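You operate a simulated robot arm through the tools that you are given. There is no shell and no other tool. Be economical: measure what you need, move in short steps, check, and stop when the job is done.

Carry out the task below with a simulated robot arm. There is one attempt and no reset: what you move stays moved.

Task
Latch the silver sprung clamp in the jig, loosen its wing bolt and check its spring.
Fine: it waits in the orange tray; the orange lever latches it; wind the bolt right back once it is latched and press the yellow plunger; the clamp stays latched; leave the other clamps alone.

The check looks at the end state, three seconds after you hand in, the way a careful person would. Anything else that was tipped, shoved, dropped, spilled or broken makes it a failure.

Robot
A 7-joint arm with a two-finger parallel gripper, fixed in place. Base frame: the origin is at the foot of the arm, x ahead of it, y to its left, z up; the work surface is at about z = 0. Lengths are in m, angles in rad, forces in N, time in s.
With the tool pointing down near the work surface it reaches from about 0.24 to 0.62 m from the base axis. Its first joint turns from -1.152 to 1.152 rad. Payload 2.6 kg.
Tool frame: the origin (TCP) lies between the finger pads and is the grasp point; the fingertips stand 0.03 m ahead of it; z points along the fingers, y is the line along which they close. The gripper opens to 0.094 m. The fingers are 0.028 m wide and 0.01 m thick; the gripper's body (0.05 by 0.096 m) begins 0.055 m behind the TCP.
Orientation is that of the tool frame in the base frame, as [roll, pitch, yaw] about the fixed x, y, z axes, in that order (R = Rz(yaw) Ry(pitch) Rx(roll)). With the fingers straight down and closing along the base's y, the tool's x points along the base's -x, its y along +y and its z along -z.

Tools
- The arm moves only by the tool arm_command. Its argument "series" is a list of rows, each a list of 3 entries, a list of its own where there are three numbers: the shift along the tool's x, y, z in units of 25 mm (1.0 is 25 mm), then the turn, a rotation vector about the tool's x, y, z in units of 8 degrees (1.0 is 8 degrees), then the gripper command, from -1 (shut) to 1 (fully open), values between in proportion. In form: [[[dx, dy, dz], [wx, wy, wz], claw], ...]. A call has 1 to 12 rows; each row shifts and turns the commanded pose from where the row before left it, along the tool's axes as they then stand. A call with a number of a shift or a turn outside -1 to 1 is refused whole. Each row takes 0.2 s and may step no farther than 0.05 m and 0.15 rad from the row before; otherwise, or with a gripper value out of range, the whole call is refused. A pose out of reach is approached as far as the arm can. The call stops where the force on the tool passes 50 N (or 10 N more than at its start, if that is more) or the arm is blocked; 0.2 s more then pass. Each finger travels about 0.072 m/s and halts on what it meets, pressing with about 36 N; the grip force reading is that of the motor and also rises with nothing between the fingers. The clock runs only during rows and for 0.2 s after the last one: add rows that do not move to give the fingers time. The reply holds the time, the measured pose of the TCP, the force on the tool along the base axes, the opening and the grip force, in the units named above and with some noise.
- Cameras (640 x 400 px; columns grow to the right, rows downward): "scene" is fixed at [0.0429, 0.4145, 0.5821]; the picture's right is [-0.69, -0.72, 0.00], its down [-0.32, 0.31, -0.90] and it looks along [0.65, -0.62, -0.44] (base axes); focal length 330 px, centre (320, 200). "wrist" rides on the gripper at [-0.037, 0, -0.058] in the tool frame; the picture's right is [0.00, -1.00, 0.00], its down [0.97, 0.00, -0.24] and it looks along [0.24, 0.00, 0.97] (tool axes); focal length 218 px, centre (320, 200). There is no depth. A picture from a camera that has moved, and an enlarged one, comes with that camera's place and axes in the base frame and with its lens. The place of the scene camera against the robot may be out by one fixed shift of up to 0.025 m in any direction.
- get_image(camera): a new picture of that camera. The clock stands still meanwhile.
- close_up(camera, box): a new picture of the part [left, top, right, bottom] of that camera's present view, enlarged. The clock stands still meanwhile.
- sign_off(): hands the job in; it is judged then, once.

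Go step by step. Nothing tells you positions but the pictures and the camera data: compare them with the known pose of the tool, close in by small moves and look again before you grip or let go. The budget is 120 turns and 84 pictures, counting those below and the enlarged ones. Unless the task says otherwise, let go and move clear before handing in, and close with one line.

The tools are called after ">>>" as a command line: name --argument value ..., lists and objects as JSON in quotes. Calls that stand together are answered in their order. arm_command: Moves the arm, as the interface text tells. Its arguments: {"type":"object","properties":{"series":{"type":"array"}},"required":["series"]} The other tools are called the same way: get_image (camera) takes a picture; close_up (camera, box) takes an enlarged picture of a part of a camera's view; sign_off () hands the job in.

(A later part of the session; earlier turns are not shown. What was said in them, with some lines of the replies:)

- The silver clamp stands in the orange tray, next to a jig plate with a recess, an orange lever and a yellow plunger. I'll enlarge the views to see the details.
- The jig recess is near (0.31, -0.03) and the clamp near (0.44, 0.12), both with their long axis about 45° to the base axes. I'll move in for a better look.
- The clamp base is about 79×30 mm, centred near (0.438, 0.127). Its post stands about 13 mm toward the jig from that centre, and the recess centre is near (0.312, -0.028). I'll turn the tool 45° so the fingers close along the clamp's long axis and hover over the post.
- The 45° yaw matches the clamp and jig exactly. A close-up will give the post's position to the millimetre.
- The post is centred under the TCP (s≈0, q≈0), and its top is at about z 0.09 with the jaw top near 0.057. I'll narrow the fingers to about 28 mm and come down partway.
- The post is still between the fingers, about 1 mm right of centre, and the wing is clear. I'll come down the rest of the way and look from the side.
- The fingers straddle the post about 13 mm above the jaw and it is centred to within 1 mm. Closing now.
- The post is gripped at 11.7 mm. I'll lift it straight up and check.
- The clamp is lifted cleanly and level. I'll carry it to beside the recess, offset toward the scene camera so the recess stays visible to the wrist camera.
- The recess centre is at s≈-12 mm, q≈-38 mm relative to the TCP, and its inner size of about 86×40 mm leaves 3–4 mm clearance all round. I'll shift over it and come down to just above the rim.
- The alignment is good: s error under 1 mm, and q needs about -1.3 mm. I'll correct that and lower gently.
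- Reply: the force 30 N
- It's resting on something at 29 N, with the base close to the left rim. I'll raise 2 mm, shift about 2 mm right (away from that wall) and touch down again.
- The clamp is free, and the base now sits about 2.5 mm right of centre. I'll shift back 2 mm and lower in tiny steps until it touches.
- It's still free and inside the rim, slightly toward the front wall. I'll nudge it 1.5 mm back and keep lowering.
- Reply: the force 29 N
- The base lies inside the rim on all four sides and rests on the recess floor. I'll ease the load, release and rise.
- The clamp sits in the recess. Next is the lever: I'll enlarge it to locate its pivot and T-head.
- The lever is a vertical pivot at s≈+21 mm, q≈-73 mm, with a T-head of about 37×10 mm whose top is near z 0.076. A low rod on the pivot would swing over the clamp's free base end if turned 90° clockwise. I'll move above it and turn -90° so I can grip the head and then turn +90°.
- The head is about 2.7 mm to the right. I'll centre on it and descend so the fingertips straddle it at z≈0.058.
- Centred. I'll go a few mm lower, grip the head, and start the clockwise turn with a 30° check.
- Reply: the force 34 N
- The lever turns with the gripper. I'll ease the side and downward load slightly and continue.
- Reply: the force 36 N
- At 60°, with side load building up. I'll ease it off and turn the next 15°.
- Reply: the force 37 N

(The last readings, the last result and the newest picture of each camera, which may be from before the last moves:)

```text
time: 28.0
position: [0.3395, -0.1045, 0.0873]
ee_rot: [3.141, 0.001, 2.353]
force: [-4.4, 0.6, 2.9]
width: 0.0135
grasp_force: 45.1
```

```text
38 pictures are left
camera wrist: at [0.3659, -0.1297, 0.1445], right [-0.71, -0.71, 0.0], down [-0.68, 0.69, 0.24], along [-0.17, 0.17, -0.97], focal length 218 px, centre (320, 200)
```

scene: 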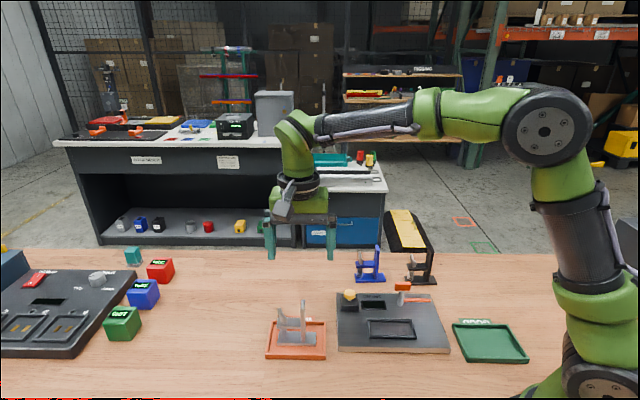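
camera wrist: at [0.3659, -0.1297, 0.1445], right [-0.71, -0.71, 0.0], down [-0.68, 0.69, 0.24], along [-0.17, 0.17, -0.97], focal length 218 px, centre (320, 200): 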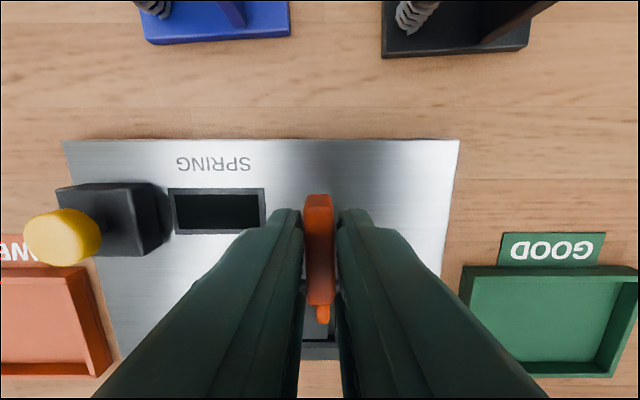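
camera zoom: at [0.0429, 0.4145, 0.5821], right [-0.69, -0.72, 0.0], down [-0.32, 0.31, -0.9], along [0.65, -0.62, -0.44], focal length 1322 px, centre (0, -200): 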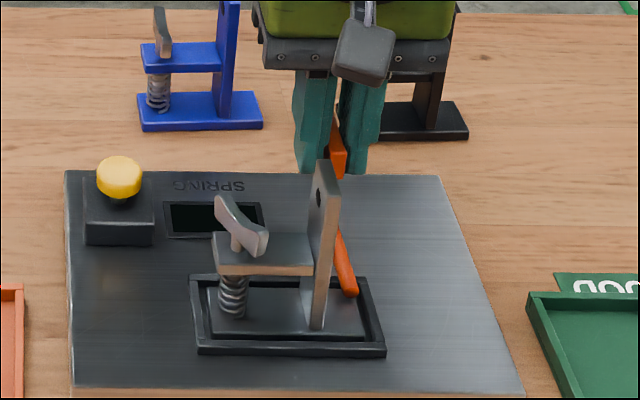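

The rod now lies over the free base end at 90°, with low forces. I'll feel for an end stop with a further 4°.

>>> arm_command --series '[[[0, 0, 0], [0, 0, 0.5], -1], [[0, 0, 0], [0, 0, 0], -1], [[0, 0, 0], [0, 0, 0], -1]]'

>>> close_up --camera "scene" --box '[350, 250, 450, 350]'

```text
time: 28.8
position: [0.3405, -0.1037, 0.0863]
ee_rot: [3.141, 0.002, 2.287]
force: [0.8, -1.9, 3.6]
width: 0.0136
grasp_force: 44.8
```

```text
4.00 times, centred on (400, 300) of scene
camera zoom: at [0.0429, 0.4145, 0.5821], right [-0.69, -0.72, 0.0], down [-0.32, 0.31, -0.9], along [0.65, -0.62, -0.44], focal length 1322 px, centre (0, -200)
```

zoom: 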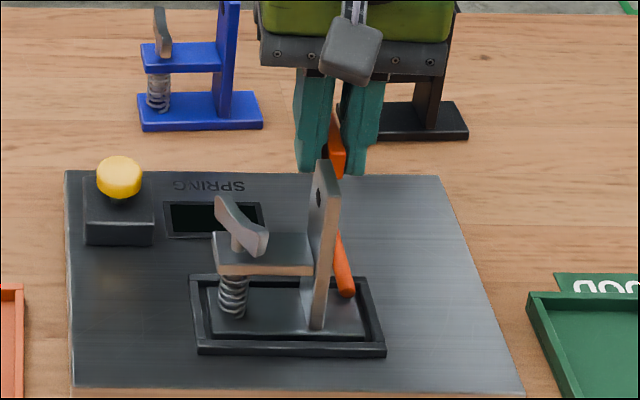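

It went a little further without meeting a stop. I'll release, rise and look at where the lever stays.

>>> arm_command --series '[[[0, 0, 0], [0, 0, 0], -0.7], [[0, 0, 0], [0, 0, 0], -0.4], [[0, 0, 0], [0, 0, 0], -0.4], [[0, 0, -0.9], [0, 0, 0], -0.4], [[0, 0, -0.9], [0, 0, 0], -0.4], [[0, 0, -0.9], [0, 0, 0], -0.4], [[0, 0, -0.9], [0, 0, 0], -0.4], [[0.5, 0, 0], [0, 0, -0.5], -0.4], [[0.7, 0, 0], [0, 0, 0], -0.4], [[0, 0, 0], [0, 0, 0], -0.4]]'

>>> close_up --camera "wrist" --box '[220, 70, 420, 230]'

>>> close_up --camera "scene" --box '[340, 260, 440, 350]'

```text
time: 31.0
position: [0.3163, -0.0814, 0.1776]
ee_rot: [-3.141, -0.001, 2.357]
force: [-1.1, -0.2, -0.2]
width: 0.0282
grasp_force: 0.1
```

```text
2.50 times, centred on (320, 150) of wrist
camera zoom: at [0.3432, -0.1064, 0.2346], right [-0.71, -0.71, 0.0], down [-0.69, 0.69, 0.24], along [-0.17, 0.17, -0.97], focal length 546 px, centre (320, 325)
```

zoom: 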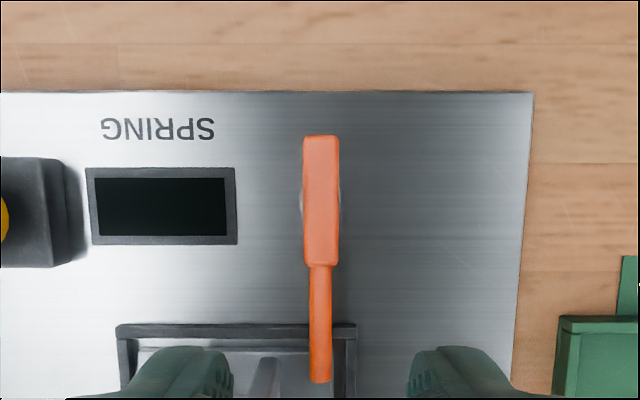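

```text
4.44 times, centred on (390, 305) of scene
camera zoom: at [0.0429, 0.4145, 0.5821], right [-0.69, -0.72, 0.0], down [-0.32, 0.31, -0.9], along [0.65, -0.62, -0.44], focal length 1468 px, centre (9, -267)
```

zoom: 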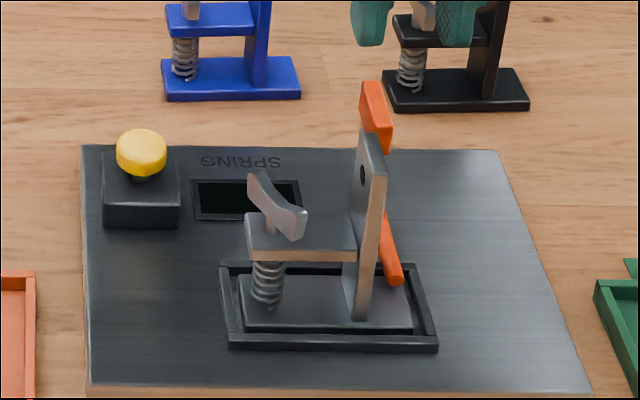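

The lever holds at 90°, with its rod across the clamp's base end, so the clamp is latched. Now I'll go above the wing bolt and turn to match the wing's direction.

>>> arm_command --series '[[[0.58, 0.81, 0], [0, 0, 0], -0.3], [[0.58, 0.81, 0], [0, 0, 0], -0.3], [[0.58, 0.81, 0], [0, 0, 0], -0.3], [[0, 0, 0], [0, 0, -0.85], -0.3], [[0, 0, 0], [0, 0, -0.85], -0.3], [[0, 0, 0], [0, 0, -0.85], -0.3], [[0, 0, 0], [0, 0, -0.85], -0.3], [[0, 0, 0], [0, 0, 0], -0.3]]'

>>> close_up --camera "wrist" --box '[240, 110, 400, 270]'

```text
time: 32.8
position: [0.3291, -0.0105, 0.1767]
ee_rot: [-3.14, -0.001, 2.834]
force: [0.4, -0.2, -1.0]
width: 0.033
grasp_force: 0.1
```

```text
2.50 times, centred on (320, 190) of wrist
camera zoom: at [0.3654, -0.0193, 0.2341], right [-0.3, -0.95, 0.0], down [-0.92, 0.29, 0.24], along [-0.23, 0.07, -0.97], focal length 546 px, centre (320, 225)
```

zoom: 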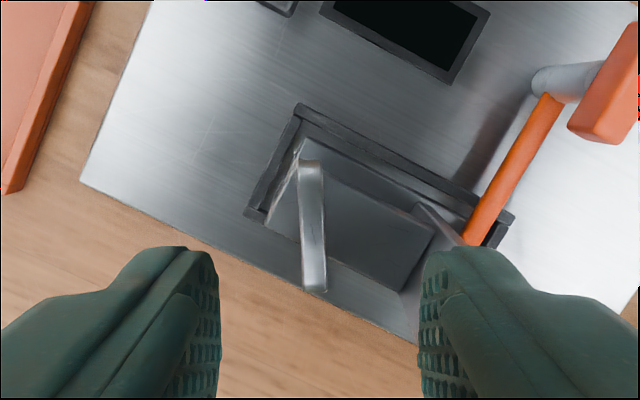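

The wing is about 37×8 mm and nearly lined up, 2 mm left and 1.7 mm forward of the TCP. I'll correct, narrow the fingers to 24 mm and descend partway.

>>> arm_command --series '[[[0.06, 0.08, 0], [0, 0, -0.25], -0.49], [[0, 0, 0.8], [0, 0, 0], -0.49], [[0, 0, 0.8], [0, 0, 0], -0.49], [[0, 0, 0.5], [0, 0, 0], -0.49], [[0, 0, 0], [0, 0, 0], -0.49]]'

>>> get_image --camera "wrist"

>>> close_up --camera "scene" --box '[340, 240, 440, 350]'

```text
time: 34.0
position: [0.3294, -0.0062, 0.1218]
ee_rot: [3.141, 0.001, 2.867]
force: [0.3, -0.5, 0.1]
width: 0.0239
grasp_force: 0.1
```

```text
33 pictures are left
camera wrist: at [0.3653, -0.0152, 0.1798], right [-0.27, -0.96, 0.0], down [-0.93, 0.26, 0.24], along [-0.23, 0.07, -0.97], focal length 218 px, centre (320, 200)
```

wrist: 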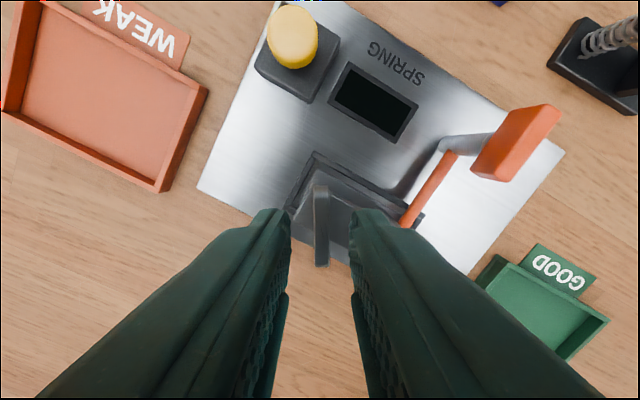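

```text
3.64 times, centred on (390, 295) of scene
camera zoom: at [0.0429, 0.4145, 0.5821], right [-0.69, -0.72, 0.0], down [-0.32, 0.31, -0.9], along [0.65, -0.62, -0.44], focal length 1201 px, centre (66, -146)
```

zoom: 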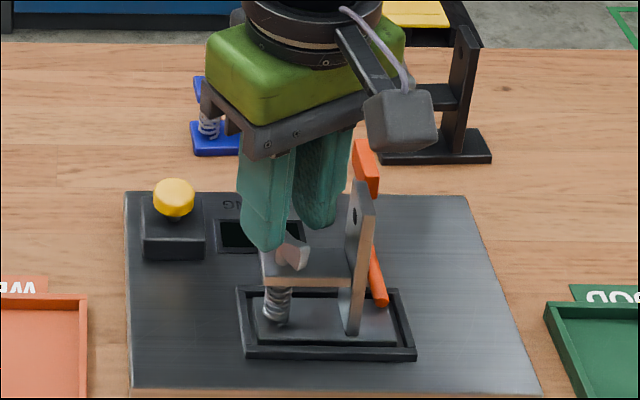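

Aligned on the wing. I'll lower the fingertips to z≈0.078 and grip.

>>> arm_command --series '[[[0, 0, 0.55], [0, 0, 0], -0.49], [[0, 0, 0], [0, 0, 0], -0.49], [[0, 0, 0], [0, 0, 0], -1], [[0, 0, 0], [0, 0, 0], -1], [[0, 0, 0], [0, 0, 0], -1]]'

>>> close_up --camera "scene" --box '[340, 250, 440, 350]'

```text
time: 35.2
position: [0.3295, -0.006, 0.1078]
ee_rot: [3.141, 0.0, 2.867]
force: [-0.2, -0.5, -0.2]
width: 0.0063
grasp_force: 36.1
```

```text
4.00 times, centred on (390, 300) of scene
camera zoom: at [0.043, 0.4145, 0.5821], right [-0.69, -0.72, 0.0], down [-0.32, 0.31, -0.9], along [0.65, -0.62, -0.44], focal length 1322 px, centre (40, -200)
```

zoom: 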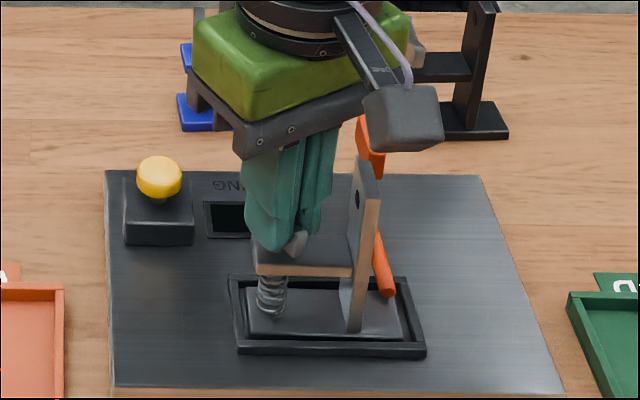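

The wing is gripped at 6.3 mm. I'll turn counter-clockwise (from above) by about 30° and watch the forces.

>>> arm_command --series '[[[0, 0, 0], [0, 0, -0.9375], -1], [[0, 0, 0], [0, 0, -0.9375], -1], [[0, 0, 0], [0, 0, -0.9375], -1], [[0, 0, 0], [0, 0, -0.9375], -1], [[0, 0, 0], [0, 0, 0], -1]]'

>>> get_image --camera "wrist"

```text
time: 36.4
position: [0.3291, -0.0076, 0.1086]
ee_rot: [-3.141, 0.0, -2.892]
force: [0.4, 1.4, 1.1]
width: 0.0062
grasp_force: 35.6
```

```text
30 pictures are left
camera wrist: at [0.3658, 0.0033, 0.1665], right [0.25, -0.97, 0.0], down [-0.94, -0.24, 0.24], along [-0.23, -0.06, -0.97], focal length 218 px, centre (320, 200)
```

wrist: 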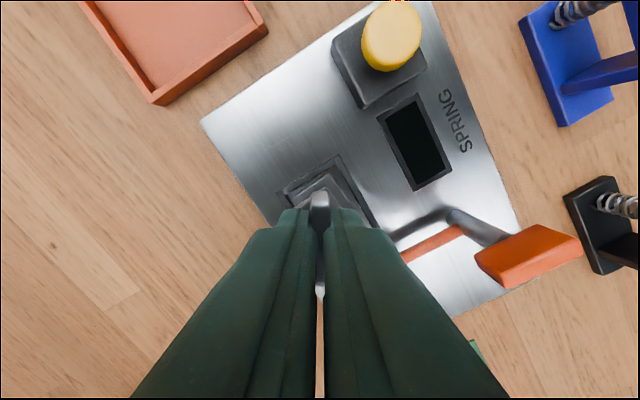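

Forces are tiny and the wing turns with the fingers. I'll carry on counter-clockwise.

>>> arm_command --series '[[[0, 0, 0], [0, 0, -0.9375], -1], [[0, 0, 0], [0, 0, -0.9375], -1], [[0, 0, 0], [0, 0, -0.9375], -1], [[0, 0, 0], [0, 0, -0.9375], -1], [[0, 0, 0], [0, 0, -0.9375], -1], [[0, 0, 0], [0, 0, -0.9375], -1], [[0, 0, 0], [0, 0, -0.9375], -1], [[0, 0, 0], [0, 0, -0.9375], -1], [[0, 0, 0], [0, 0, 0], -1]]'

>>> close_up --camera "scene" --box '[340, 250, 440, 350]'

```text
time: 38.4
position: [0.3285, -0.0062, 0.1101]
ee_rot: [-3.141, 0.001, -1.846]
force: [0.4, -0.7, -0.7]
width: 0.0063
grasp_force: 35.7
```

```text
4.00 times, centred on (390, 300) of scene
camera zoom: at [0.043, 0.4145, 0.5821], right [-0.69, -0.72, 0.0], down [-0.32, 0.31, -0.9], along [0.65, -0.62, -0.44], focal length 1322 px, centre (40, -200)
```

zoom: 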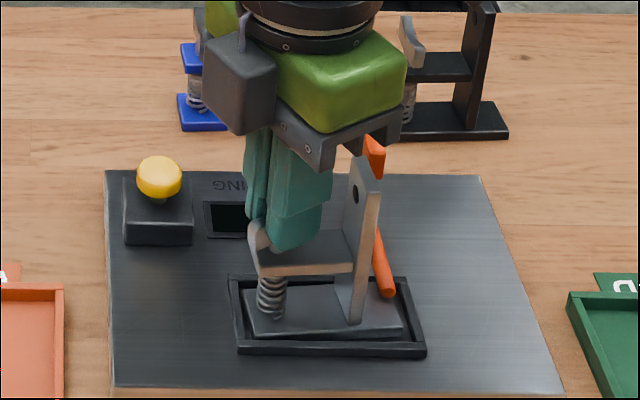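

The base may have shifted a little within the recess. I'll look closer before turning further.

>>> close_up --camera "scene" --box '[365, 295, 425, 345]'

>>> close_up --camera "wrist" --box '[280, 130, 480, 280]'

```text
8.00 times, centred on (395, 320) of scene
camera zoom: at [0.043, 0.4145, 0.5821], right [-0.69, -0.72, 0.0], down [-0.32, 0.31, -0.9], along [0.65, -0.62, -0.44], focal length 2643 px, centre (-280, -760)
```

zoom: 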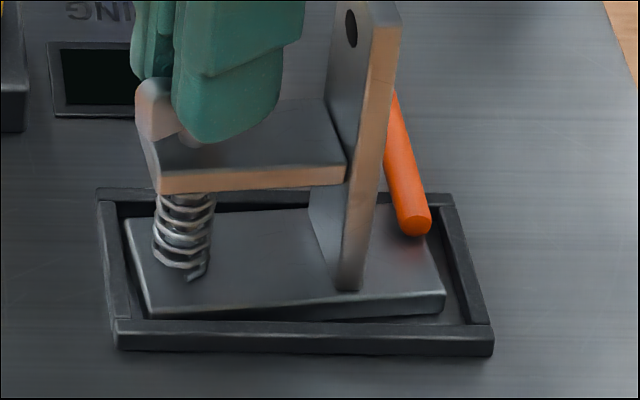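

```text
2.67 times, centred on (380, 205) of wrist
camera zoom: at [0.3399, 0.0303, 0.1678], right [0.96, -0.27, 0.0], down [-0.26, -0.93, 0.24], along [-0.07, -0.23, -0.97], focal length 582 px, centre (160, 187)
```

zoom: 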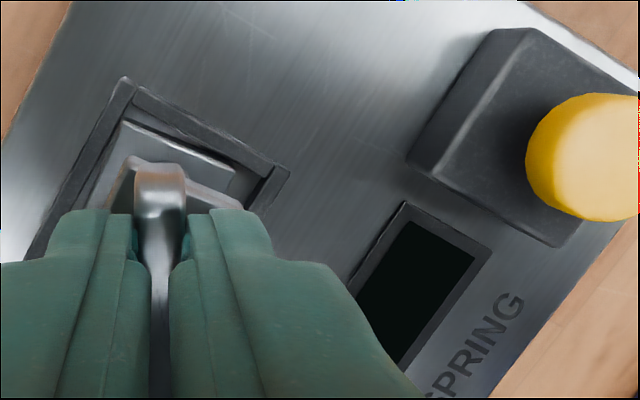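

The base has only taken up the yaw play (a few degrees) and is still under the rod. The wing has turned 90°, so I'll continue.

>>> arm_command --series '[[[0, 0, 0], [0, 0, -0.9375], -1], [[0, 0, 0], [0, 0, -0.9375], -1], [[0, 0, 0], [0, 0, -0.9375], -1], [[0, 0, 0], [0, 0, -0.9375], -1], [[0, 0, 0], [0, 0, -0.9375], -1], [[0, 0, 0], [0, 0, -0.9375], -1], [[0, 0, 0], [0, 0, -0.9375], -1], [[0, 0, 0], [0, 0, -0.9375], -1], [[0, 0, 0], [0, 0, 0], -1]]'

>>> close_up --camera "scene" --box '[350, 265, 430, 345]'

```text
time: 40.4
position: [0.3285, -0.0067, 0.109]
ee_rot: [3.141, 0.0, -0.798]
force: [0.3, -0.2, 0.6]
width: 0.0062
grasp_force: 36.2
```

```text
5.00 times, centred on (390, 305) of scene
camera zoom: at [0.043, 0.4145, 0.5821], right [-0.69, -0.72, 0.0], down [-0.32, 0.31, -0.9], along [0.65, -0.62, -0.44], focal length 1652 px, centre (-30, -325)
```

zoom: 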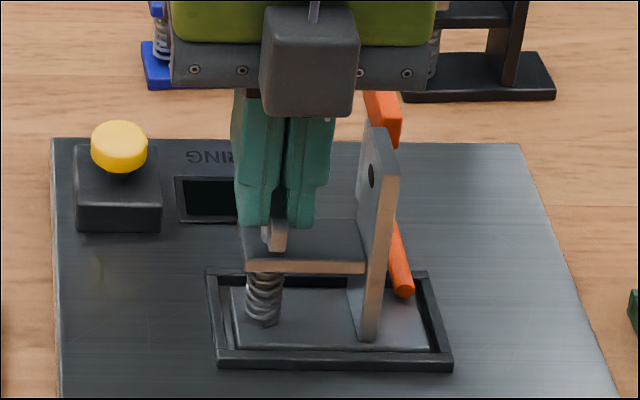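

The wing has turned 150° with no resistance, and the base has squared up again. Continuing.

>>> arm_command --series '[[[0, 0, 0], [0, 0, -0.9375], -1], [[0, 0, 0], [0, 0, -0.9375], -1], [[0, 0, 0], [0, 0, -0.9375], -1], [[0, 0, 0], [0, 0, -0.9375], -1], [[0, 0, 0], [0, 0, -0.9375], -1], [[0, 0, 0], [0, 0, -0.9375], -1], [[0, 0, 0], [0, 0, 0], -1]]'

>>> close_up --camera "scene" --box '[350, 265, 430, 345]'

```text
time: 42.0
position: [0.3308, -0.0085, 0.1104]
ee_rot: [-3.141, -0.003, -0.012]
force: [15.5, 2.1, -4.6]
width: 0.0257
grasp_force: 35.8
```

```text
5.00 times, centred on (390, 305) of scene
camera zoom: at [0.043, 0.4145, 0.5821], right [-0.69, -0.72, 0.0], down [-0.32, 0.31, -0.9], along [0.65, -0.62, -0.44], focal length 1652 px, centre (-30, -325)
```

zoom: 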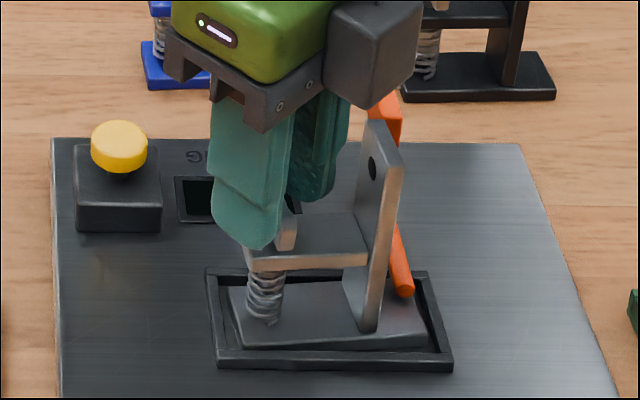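

The opening jumped to 26 mm, so the bolt has come up against its stop and the fingers slipped round the wing. I'll open slightly, rise straight up and look.

>>> arm_command --series '[[[0, 0, 0], [0, 0, 0], -0.3], [[0, 0, 0], [0, 0, 0], -0.3], [[0, 0, -0.6], [0, 0, 0], -0.3], [[0, 0, -0.9], [0, 0, 0], -0.3], [[0, 0, -0.9], [0, 0, 0], -0.3], [[0, 0, -0.6], [0, 0, 0], -0.3], [[0, 0, 0], [0, 0, 0], -0.3]]'

>>> get_image --camera "wrist"

>>> close_up --camera "scene" --box '[350, 265, 430, 345]'

```text
time: 43.6
position: [0.3444, 0.01, 0.1711]
ee_rot: [3.141, -0.001, -0.014]
force: [-0.1, 0.0, -0.3]
width: 0.0329
grasp_force: 0.0
out of reach, approached as far as the arm can: row 4, 5, 6
```

```text
24 pictures are left
camera wrist: at [0.3078, 0.0104, 0.2284], right [0.01, 1.0, 0.0], down [0.97, -0.01, 0.24], along [0.24, 0.0, -0.97], focal length 218 px, centre (320, 200)
```

wrist: 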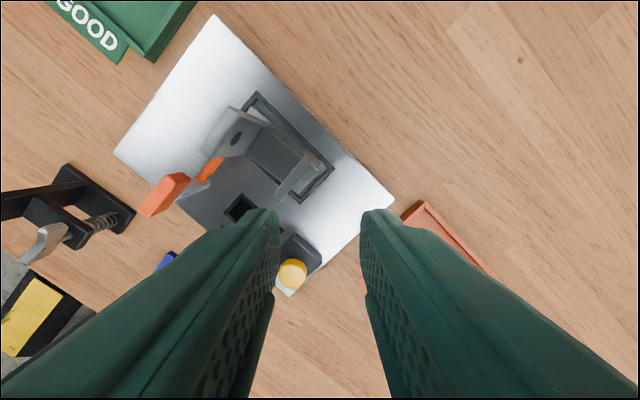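

```text
5.00 times, centred on (390, 305) of scene
camera zoom: at [0.0429, 0.4145, 0.5821], right [-0.69, -0.72, 0.0], down [-0.32, 0.31, -0.9], along [0.65, -0.62, -0.44], focal length 1652 px, centre (-30, -325)
```

zoom: 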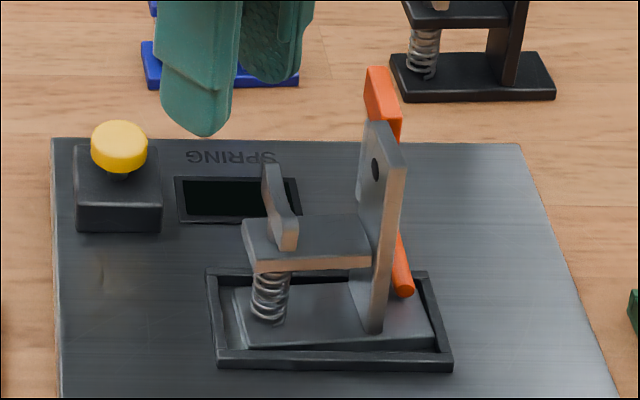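

The wing now points about 15° off the q axis, so it has turned roughly 165° and probably reached the stop. The wrist is also near its limit here. I'll unwind the wrist above the clamp and regrasp to verify the stop.

>>> arm_command --series '[[[0, 0, 0], [0, 0, 0.9375], -0.49], [[0, 0, 0], [0, 0, 0.9375], -0.49], [[0, 0, 0], [0, 0, 0.9375], -0.49], [[0, 0, 0], [0, 0, 0.9375], -0.49], [[0, 0, 0], [0, 0, 0.9375], -0.49], [[0, 0, 0], [0, 0, 0.9375], -0.49], [[0, 0, 0], [0, 0, 0.9375], -0.49], [[0, 0, 0], [0, 0, 0.9375], -0.49], [[0, 0, 0], [0, 0, 0.9375], -0.49], [[0, 0, 0], [0, 0, 0.9375], -0.49], [[0, 0, 0], [0, 0, 0.9375], -0.49], [[0, 0, 0], [0, 0, 0.9375], -0.49]]'

>>> arm_command --series '[[[0, 0, 0], [0, 0, 0.9375], -0.49], [[0, 0, 0], [0, 0, 0.9375], -0.49], [[0, 0, 0], [0, 0, 0.9375], -0.49], [[0, 0, 0], [0, 0, 0.9375], -0.49], [[0, 0, 0], [0, 0, 0.9375], -0.49], [[0, 0, 0], [0, 0, 0.9375], -0.49], [[0, 0, 0], [0, 0, 0.9375], -0.49], [[0, 0, 0], [0, 0, 0.9375], -0.49], [[0, 0, 0], [0, 0, 0.9375], -0.49], [[0, 0, 0], [0, 0, 0.9375], -0.49], [[0, 0, 0], [0, 0, 0.9375], -0.49], [[0, 0, 0], [0, 0, 0.9375], -0.49]]'

>>> arm_command --series '[[[0, 0, 0], [0, 0, 0.9375], -0.49], [[0, 0, 0], [0, 0, 0.9375], -0.49], [[0, 0, 0], [0, 0, 0.9375], -0.49], [[0, 0, 0], [0, 0, 0.9375], -0.49], [[0, 0, 0], [0, 0, 0], -0.49]]'

>>> get_image --camera "wrist"

```text
time: 46.2
position: [0.3464, 0.0064, 0.1706]
ee_rot: [-3.141, 0.0, -1.589]
force: [0.1, 0.9, 0.2]
width: 0.024
grasp_force: 0.1
```

```text
time: 48.8
position: [0.346, 0.0093, 0.1715]
ee_rot: [-3.14, 0.0, 3.125]
force: [-1.1, 0.0, 1.0]
width: 0.0238
grasp_force: 0.0
```

```text
time: 50.0
position: [0.3463, 0.0079, 0.1702]
ee_rot: [3.141, -0.001, 2.603]
force: [0.2, 0.0, 0.9]
width: 0.0242
grasp_force: 0.1
```

```text
22 pictures are left
camera wrist: at [0.379, -0.0097, 0.229], right [-0.51, -0.86, 0.0], down [-0.83, 0.5, 0.24], along [-0.21, 0.12, -0.97], focal length 218 px, centre (320, 200)
```

wrist: 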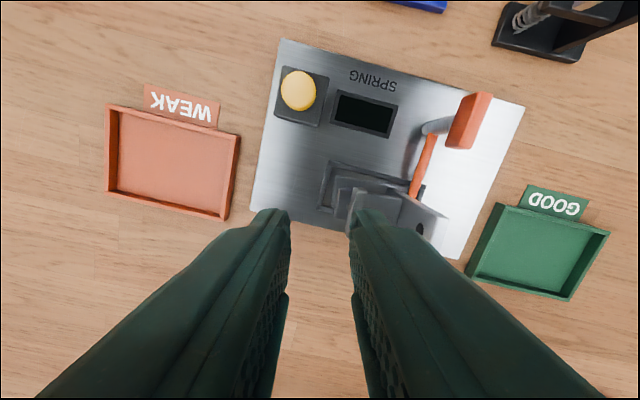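

>>> arm_command --series '[[[0.3, -0.87, 0], [0, 0, 0], -0.3], [[0, 0, 0], [0, 0, 0], -0.3]]'

>>> close_up --camera "wrist" --box '[240, 110, 400, 270]'

```text
time: 50.6
position: [0.3303, -0.0076, 0.1702]
ee_rot: [-3.141, 0.001, 2.606]
force: [0.7, 1.0, 0.8]
width: 0.0327
grasp_force: 0.1
```

```text
2.50 times, centred on (320, 190) of wrist
camera zoom: at [0.3625, -0.0255, 0.2286], right [-0.51, -0.86, 0.0], down [-0.83, 0.5, 0.24], along [-0.21, 0.12, -0.97], focal length 546 px, centre (320, 225)
```

zoom: 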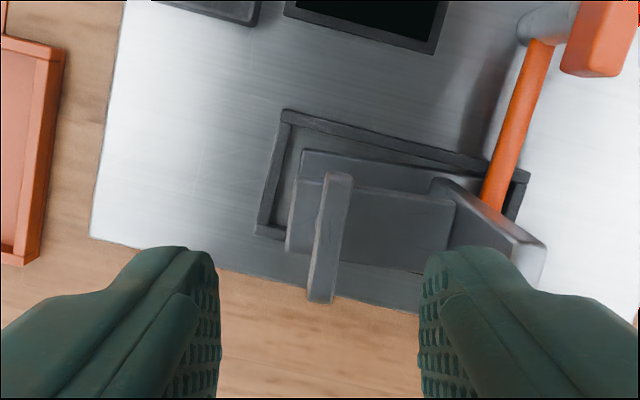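

The wing is tilted about 7° from the tool and sits 2.7 mm right. I'll align, descend and regrasp it.

>>> arm_command --series '[[[0.04, -0.11, 0], [0, 0, 0.84], -0.49], [[0, 0, 0.8], [0, 0, 0], -0.49], [[0, 0, 0.8], [0, 0, 0], -0.49], [[0, 0, 0.3], [0, 0, 0], -0.49], [[0, 0, 0], [0, 0, 0], -0.49]]'

>>> get_image --camera "wrist"

```text
time: 51.8
position: [0.3267, -0.0095, 0.1228]
ee_rot: [-3.141, -0.001, 2.485]
force: [-0.2, 0.1, -0.3]
width: 0.0237
grasp_force: 0.0
```

```text
20 pictures are left
camera wrist: at [0.3562, -0.0303, 0.1816], right [-0.61, -0.79, 0.0], down [-0.77, 0.59, 0.24], along [-0.19, 0.15, -0.97], focal length 218 px, centre (320, 200)
```

wrist: 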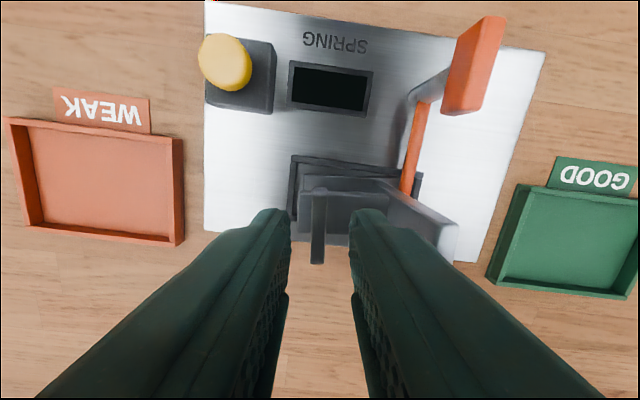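

Aligned. I'll descend, grip and try a gentle 15° further.

>>> arm_command --series '[[[0, 0.02, 0.58], [0, 0, 0], -0.49], [[0, 0, 0], [0, 0, 0], -0.8], [[0, 0, 0], [0, 0, 0], -1], [[0, 0, 0], [0, 0, 0], -1], [[0, 0, 0], [0, 0, -0.5], -1], [[0, 0, 0], [0, 0, -0.5], -1], [[0, 0, 0], [0, 0, -0.5], -1], [[0, 0, 0], [0, 0, -0.5], -1], [[0, 0, 0], [0, 0, 0], -1]]'

```text
time: 53.8
position: [0.3267, -0.008, 0.1104]
ee_rot: [3.14, 0.003, 2.767]
force: [-1.1, 3.7, 26.2]
width: 0.0144
grasp_force: 35.7
```

The fingers pried open again and the wing didn't turn, so the bolt is against its back stop. I'll release, rise and check.

>>> arm_command --series '[[[0, 0, 0], [0, 0, 0], -0.4], [[0, 0, 0], [0, 0, 0], -0.4], [[0, 0, -0.6], [0, 0, 0], -0.4], [[0, 0, -0.9], [0, 0, 0], -0.4], [[0, 0, -0.9], [0, 0, 0], -0.4], [[0, 0, 0], [0, 0, 0], -0.4]]'

>>> get_image --camera "wrist"

>>> close_up --camera "scene" --box '[340, 265, 430, 345]'

```text
time: 55.2
position: [0.3249, -0.0067, 0.1719]
ee_rot: [-3.141, 0.0, 2.766]
force: [-0.1, 0.6, 0.5]
width: 0.0284
grasp_force: 0.1
```

```text
19 pictures are left
camera wrist: at [0.361, -0.0192, 0.2296], right [-0.37, -0.93, 0.0], down [-0.9, 0.36, 0.24], along [-0.22, 0.09, -0.97], focal length 218 px, centre (320, 200)
```

wrist: 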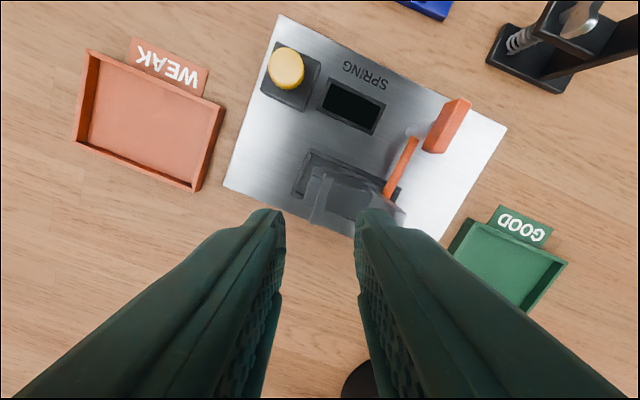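

```text
5.00 times, centred on (385, 305) of scene
camera zoom: at [0.0429, 0.4145, 0.5821], right [-0.69, -0.72, 0.0], down [-0.32, 0.31, -0.9], along [0.65, -0.62, -0.44], focal length 1652 px, centre (-5, -325)
```

zoom: 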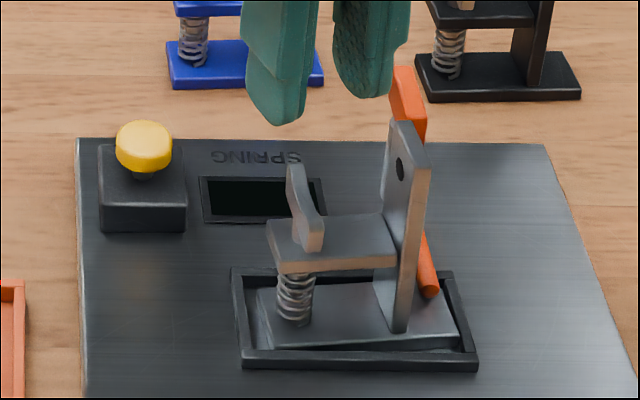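

The clamp is still under the lever and the wing is at its back stop. Next, the plunger near (0.420, -0.018): I'll close the fingers and move above it.

>>> arm_command --series '[[[-0.91, 0.2525, 0], [0, 0, 0], -1], [[-0.91, 0.2525, 0], [0, 0, 0], -1], [[-0.91, 0.2525, 0], [0, 0, 0], -1], [[-0.91, 0.2525, 0], [0, 0, 0], -1], [[0, 0, 0], [0, 0, 0], -1]]'

>>> get_image --camera "wrist"

```text
time: 56.4
position: [0.4203, -0.0192, 0.1702]
ee_rot: [-3.142, 0.001, 2.766]
force: [0.3, 0.2, 0.3]
width: 0.0001
grasp_force: 33.0
```

```text
17 pictures are left
camera wrist: at [0.4558, -0.0323, 0.228], right [-0.37, -0.93, 0.0], down [-0.9, 0.36, 0.24], along [-0.22, 0.09, -0.97], focal length 218 px, centre (320, 200)
```

wrist: 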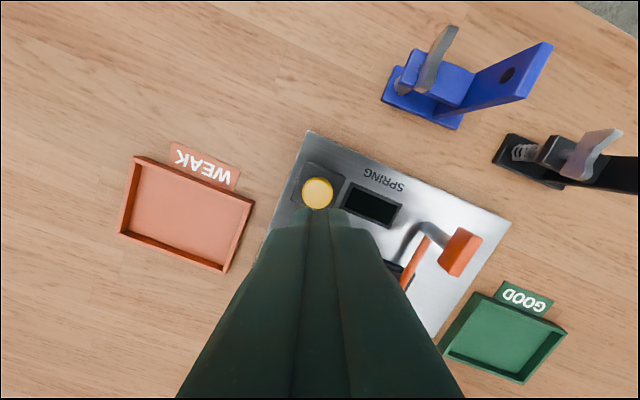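

The cap is under the fingertips within 2–3 mm. I'll correct and descend to just above it.

>>> arm_command --series '[[[0, 0.08, 0.9], [0, 0, 0], -1], [[0, 0, 0.9], [0, 0, 0], -1], [[0, 0, 0.9], [0, 0, 0], -1], [[0, 0, 0], [0, 0, 0], -1]]'

>>> close_up --camera "scene" --box '[320, 250, 430, 350]'

```text
time: 57.4
position: [0.422, -0.0146, 0.1025]
ee_rot: [3.142, 0.0, 2.765]
force: [-0.1, -0.1, 0.5]
width: 0.0
grasp_force: 32.8
```

```text
4.00 times, centred on (375, 300) of scene
camera zoom: at [0.0429, 0.4145, 0.5821], right [-0.69, -0.72, 0.0], down [-0.32, 0.31, -0.9], along [0.65, -0.62, -0.44], focal length 1322 px, centre (100, -200)
```

zoom: 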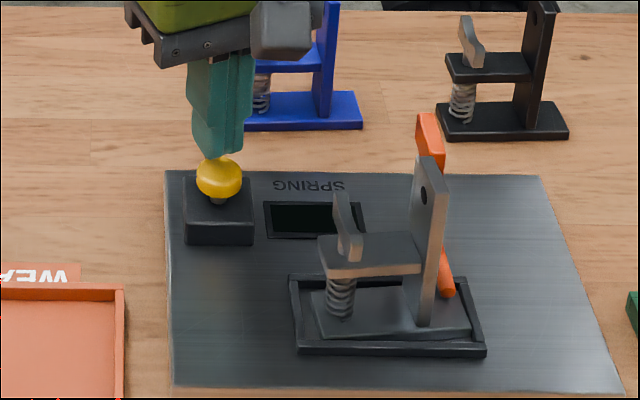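

>>> arm_command --series '[[[0, 0, 0.2], [0, 0, 0], -1], [[0, 0, 0.1], [0, 0, 0], -1], [[0, 0, 0.1], [0, 0, 0], -1], [[0, 0, 0.1], [0, 0, 0], -1], [[0, 0, 0.1], [0, 0, 0], -1], [[0, 0, 0], [0, 0, 0], -1]]'

>>> close_up --camera "scene" --box '[320, 250, 430, 350]'

```text
time: 58.8
position: [0.4209, -0.0161, 0.0871]
ee_rot: [3.14, 0.0, 2.766]
force: [-0.1, 0.0, -0.6]
width: 0.0002
grasp_force: 32.9
```

```text
4.00 times, centred on (375, 300) of scene
camera zoom: at [0.0429, 0.4145, 0.5821], right [-0.69, -0.72, 0.0], down [-0.32, 0.31, -0.9], along [0.65, -0.62, -0.44], focal length 1322 px, centre (100, -200)
```

zoom: 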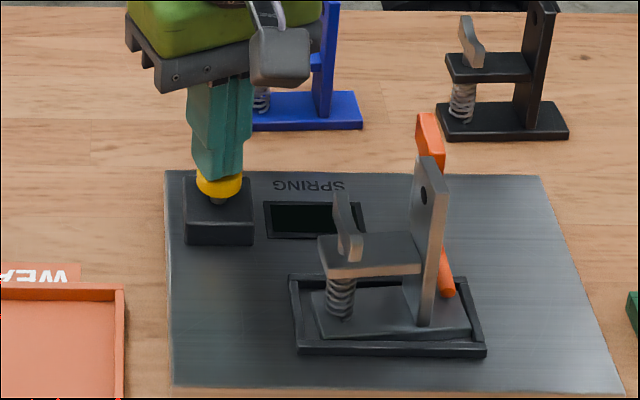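

Just about touching. I'll press down in small steps and hold.

>>> arm_command --series '[[[0, 0, 0.1], [0, 0, 0], -1], [[0, 0, 0.1], [0, 0, 0], -1], [[0, 0, 0.1], [0, 0, 0], -1], [[0, 0, 0.1], [0, 0, 0], -1], [[0, 0, 0], [0, 0, 0], -1], [[0, 0, 0], [0, 0, 0], -1]]'

>>> close_up --camera "scene" --box '[320, 250, 430, 350]'

```text
time: 60.2
position: [0.4222, -0.0161, 0.076]
ee_rot: [-3.141, -0.001, 2.766]
force: [-3.6, 0.8, 5.3]
width: 0.0
grasp_force: 33.1
```

```text
4.00 times, centred on (375, 300) of scene
camera zoom: at [0.0429, 0.4145, 0.5821], right [-0.69, -0.72, 0.0], down [-0.32, 0.31, -0.9], along [0.65, -0.62, -0.44], focal length 1322 px, centre (100, -200)
```

zoom: 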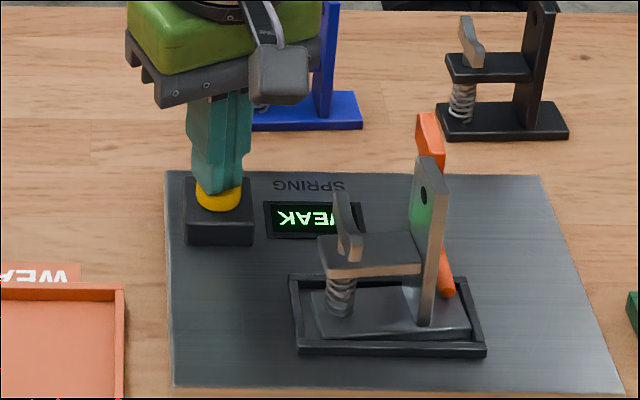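

The display reads "WEAK", so the spring check has registered. I'll rise off the plunger and move clear.

>>> arm_command --series '[[[0, 0, -0.5], [0, 0, 0], -1], [[0, 0, -0.9], [0, 0, 0], -1], [[0, 0, -0.9], [0, 0, 0], -1], [[0, 0, -0.9], [0, 0, 0], -1], [[0, 0, -0.9], [0, 0, 0], -1], [[0, 0, -0.9], [0, 0, 0], -1], [[0, 0, 0], [0, 0, 0], -1]]'

>>> close_up --camera "scene" --box '[320, 250, 430, 350]'

>>> get_image --camera "wrist"

```text
time: 61.8
position: [0.4201, -0.0145, 0.1998]
ee_rot: [3.141, 0.0, 2.768]
force: [-0.5, 0.0, 1.0]
width: 0.0001
grasp_force: 32.9
```

```text
4.00 times, centred on (375, 300) of scene
camera zoom: at [0.0429, 0.4145, 0.5821], right [-0.69, -0.72, 0.0], down [-0.32, 0.31, -0.9], along [0.65, -0.62, -0.44], focal length 1322 px, centre (100, -200)
```

zoom: 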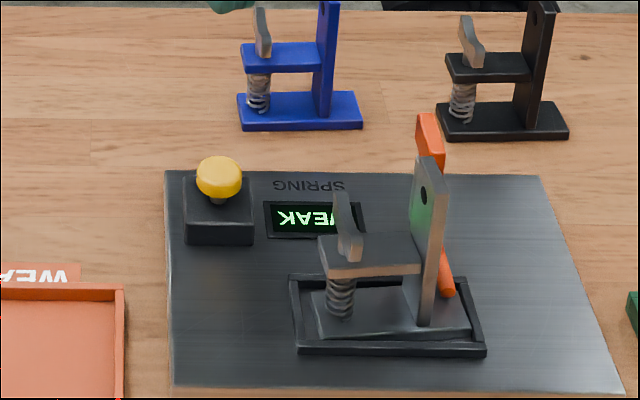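

```text
12 pictures are left
camera wrist: at [0.4542, -0.0272, 0.2586], right [-0.37, -0.93, 0.0], down [-0.9, 0.36, 0.24], along [-0.22, 0.09, -0.97], focal length 218 px, centre (320, 200)
```

wrist: 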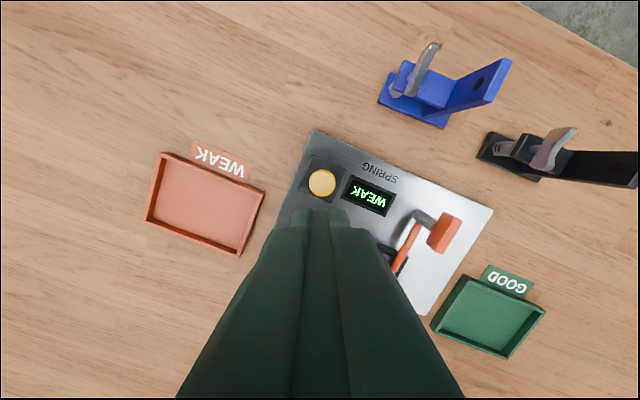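

The display keeps showing "WEAK", the lever is still across the clamp base, and the gripper is clear with the other clamps untouched. Handing in.

>>> sign_off

```text
The job is handed in.
```

The silver clamp is latched in the jig with its wing bolt wound back to the stop, and pressing the plunger gave a spring reading of "WEAK"; the clamp sits a few degrees askew in the recess, and the other clamps were not touched.
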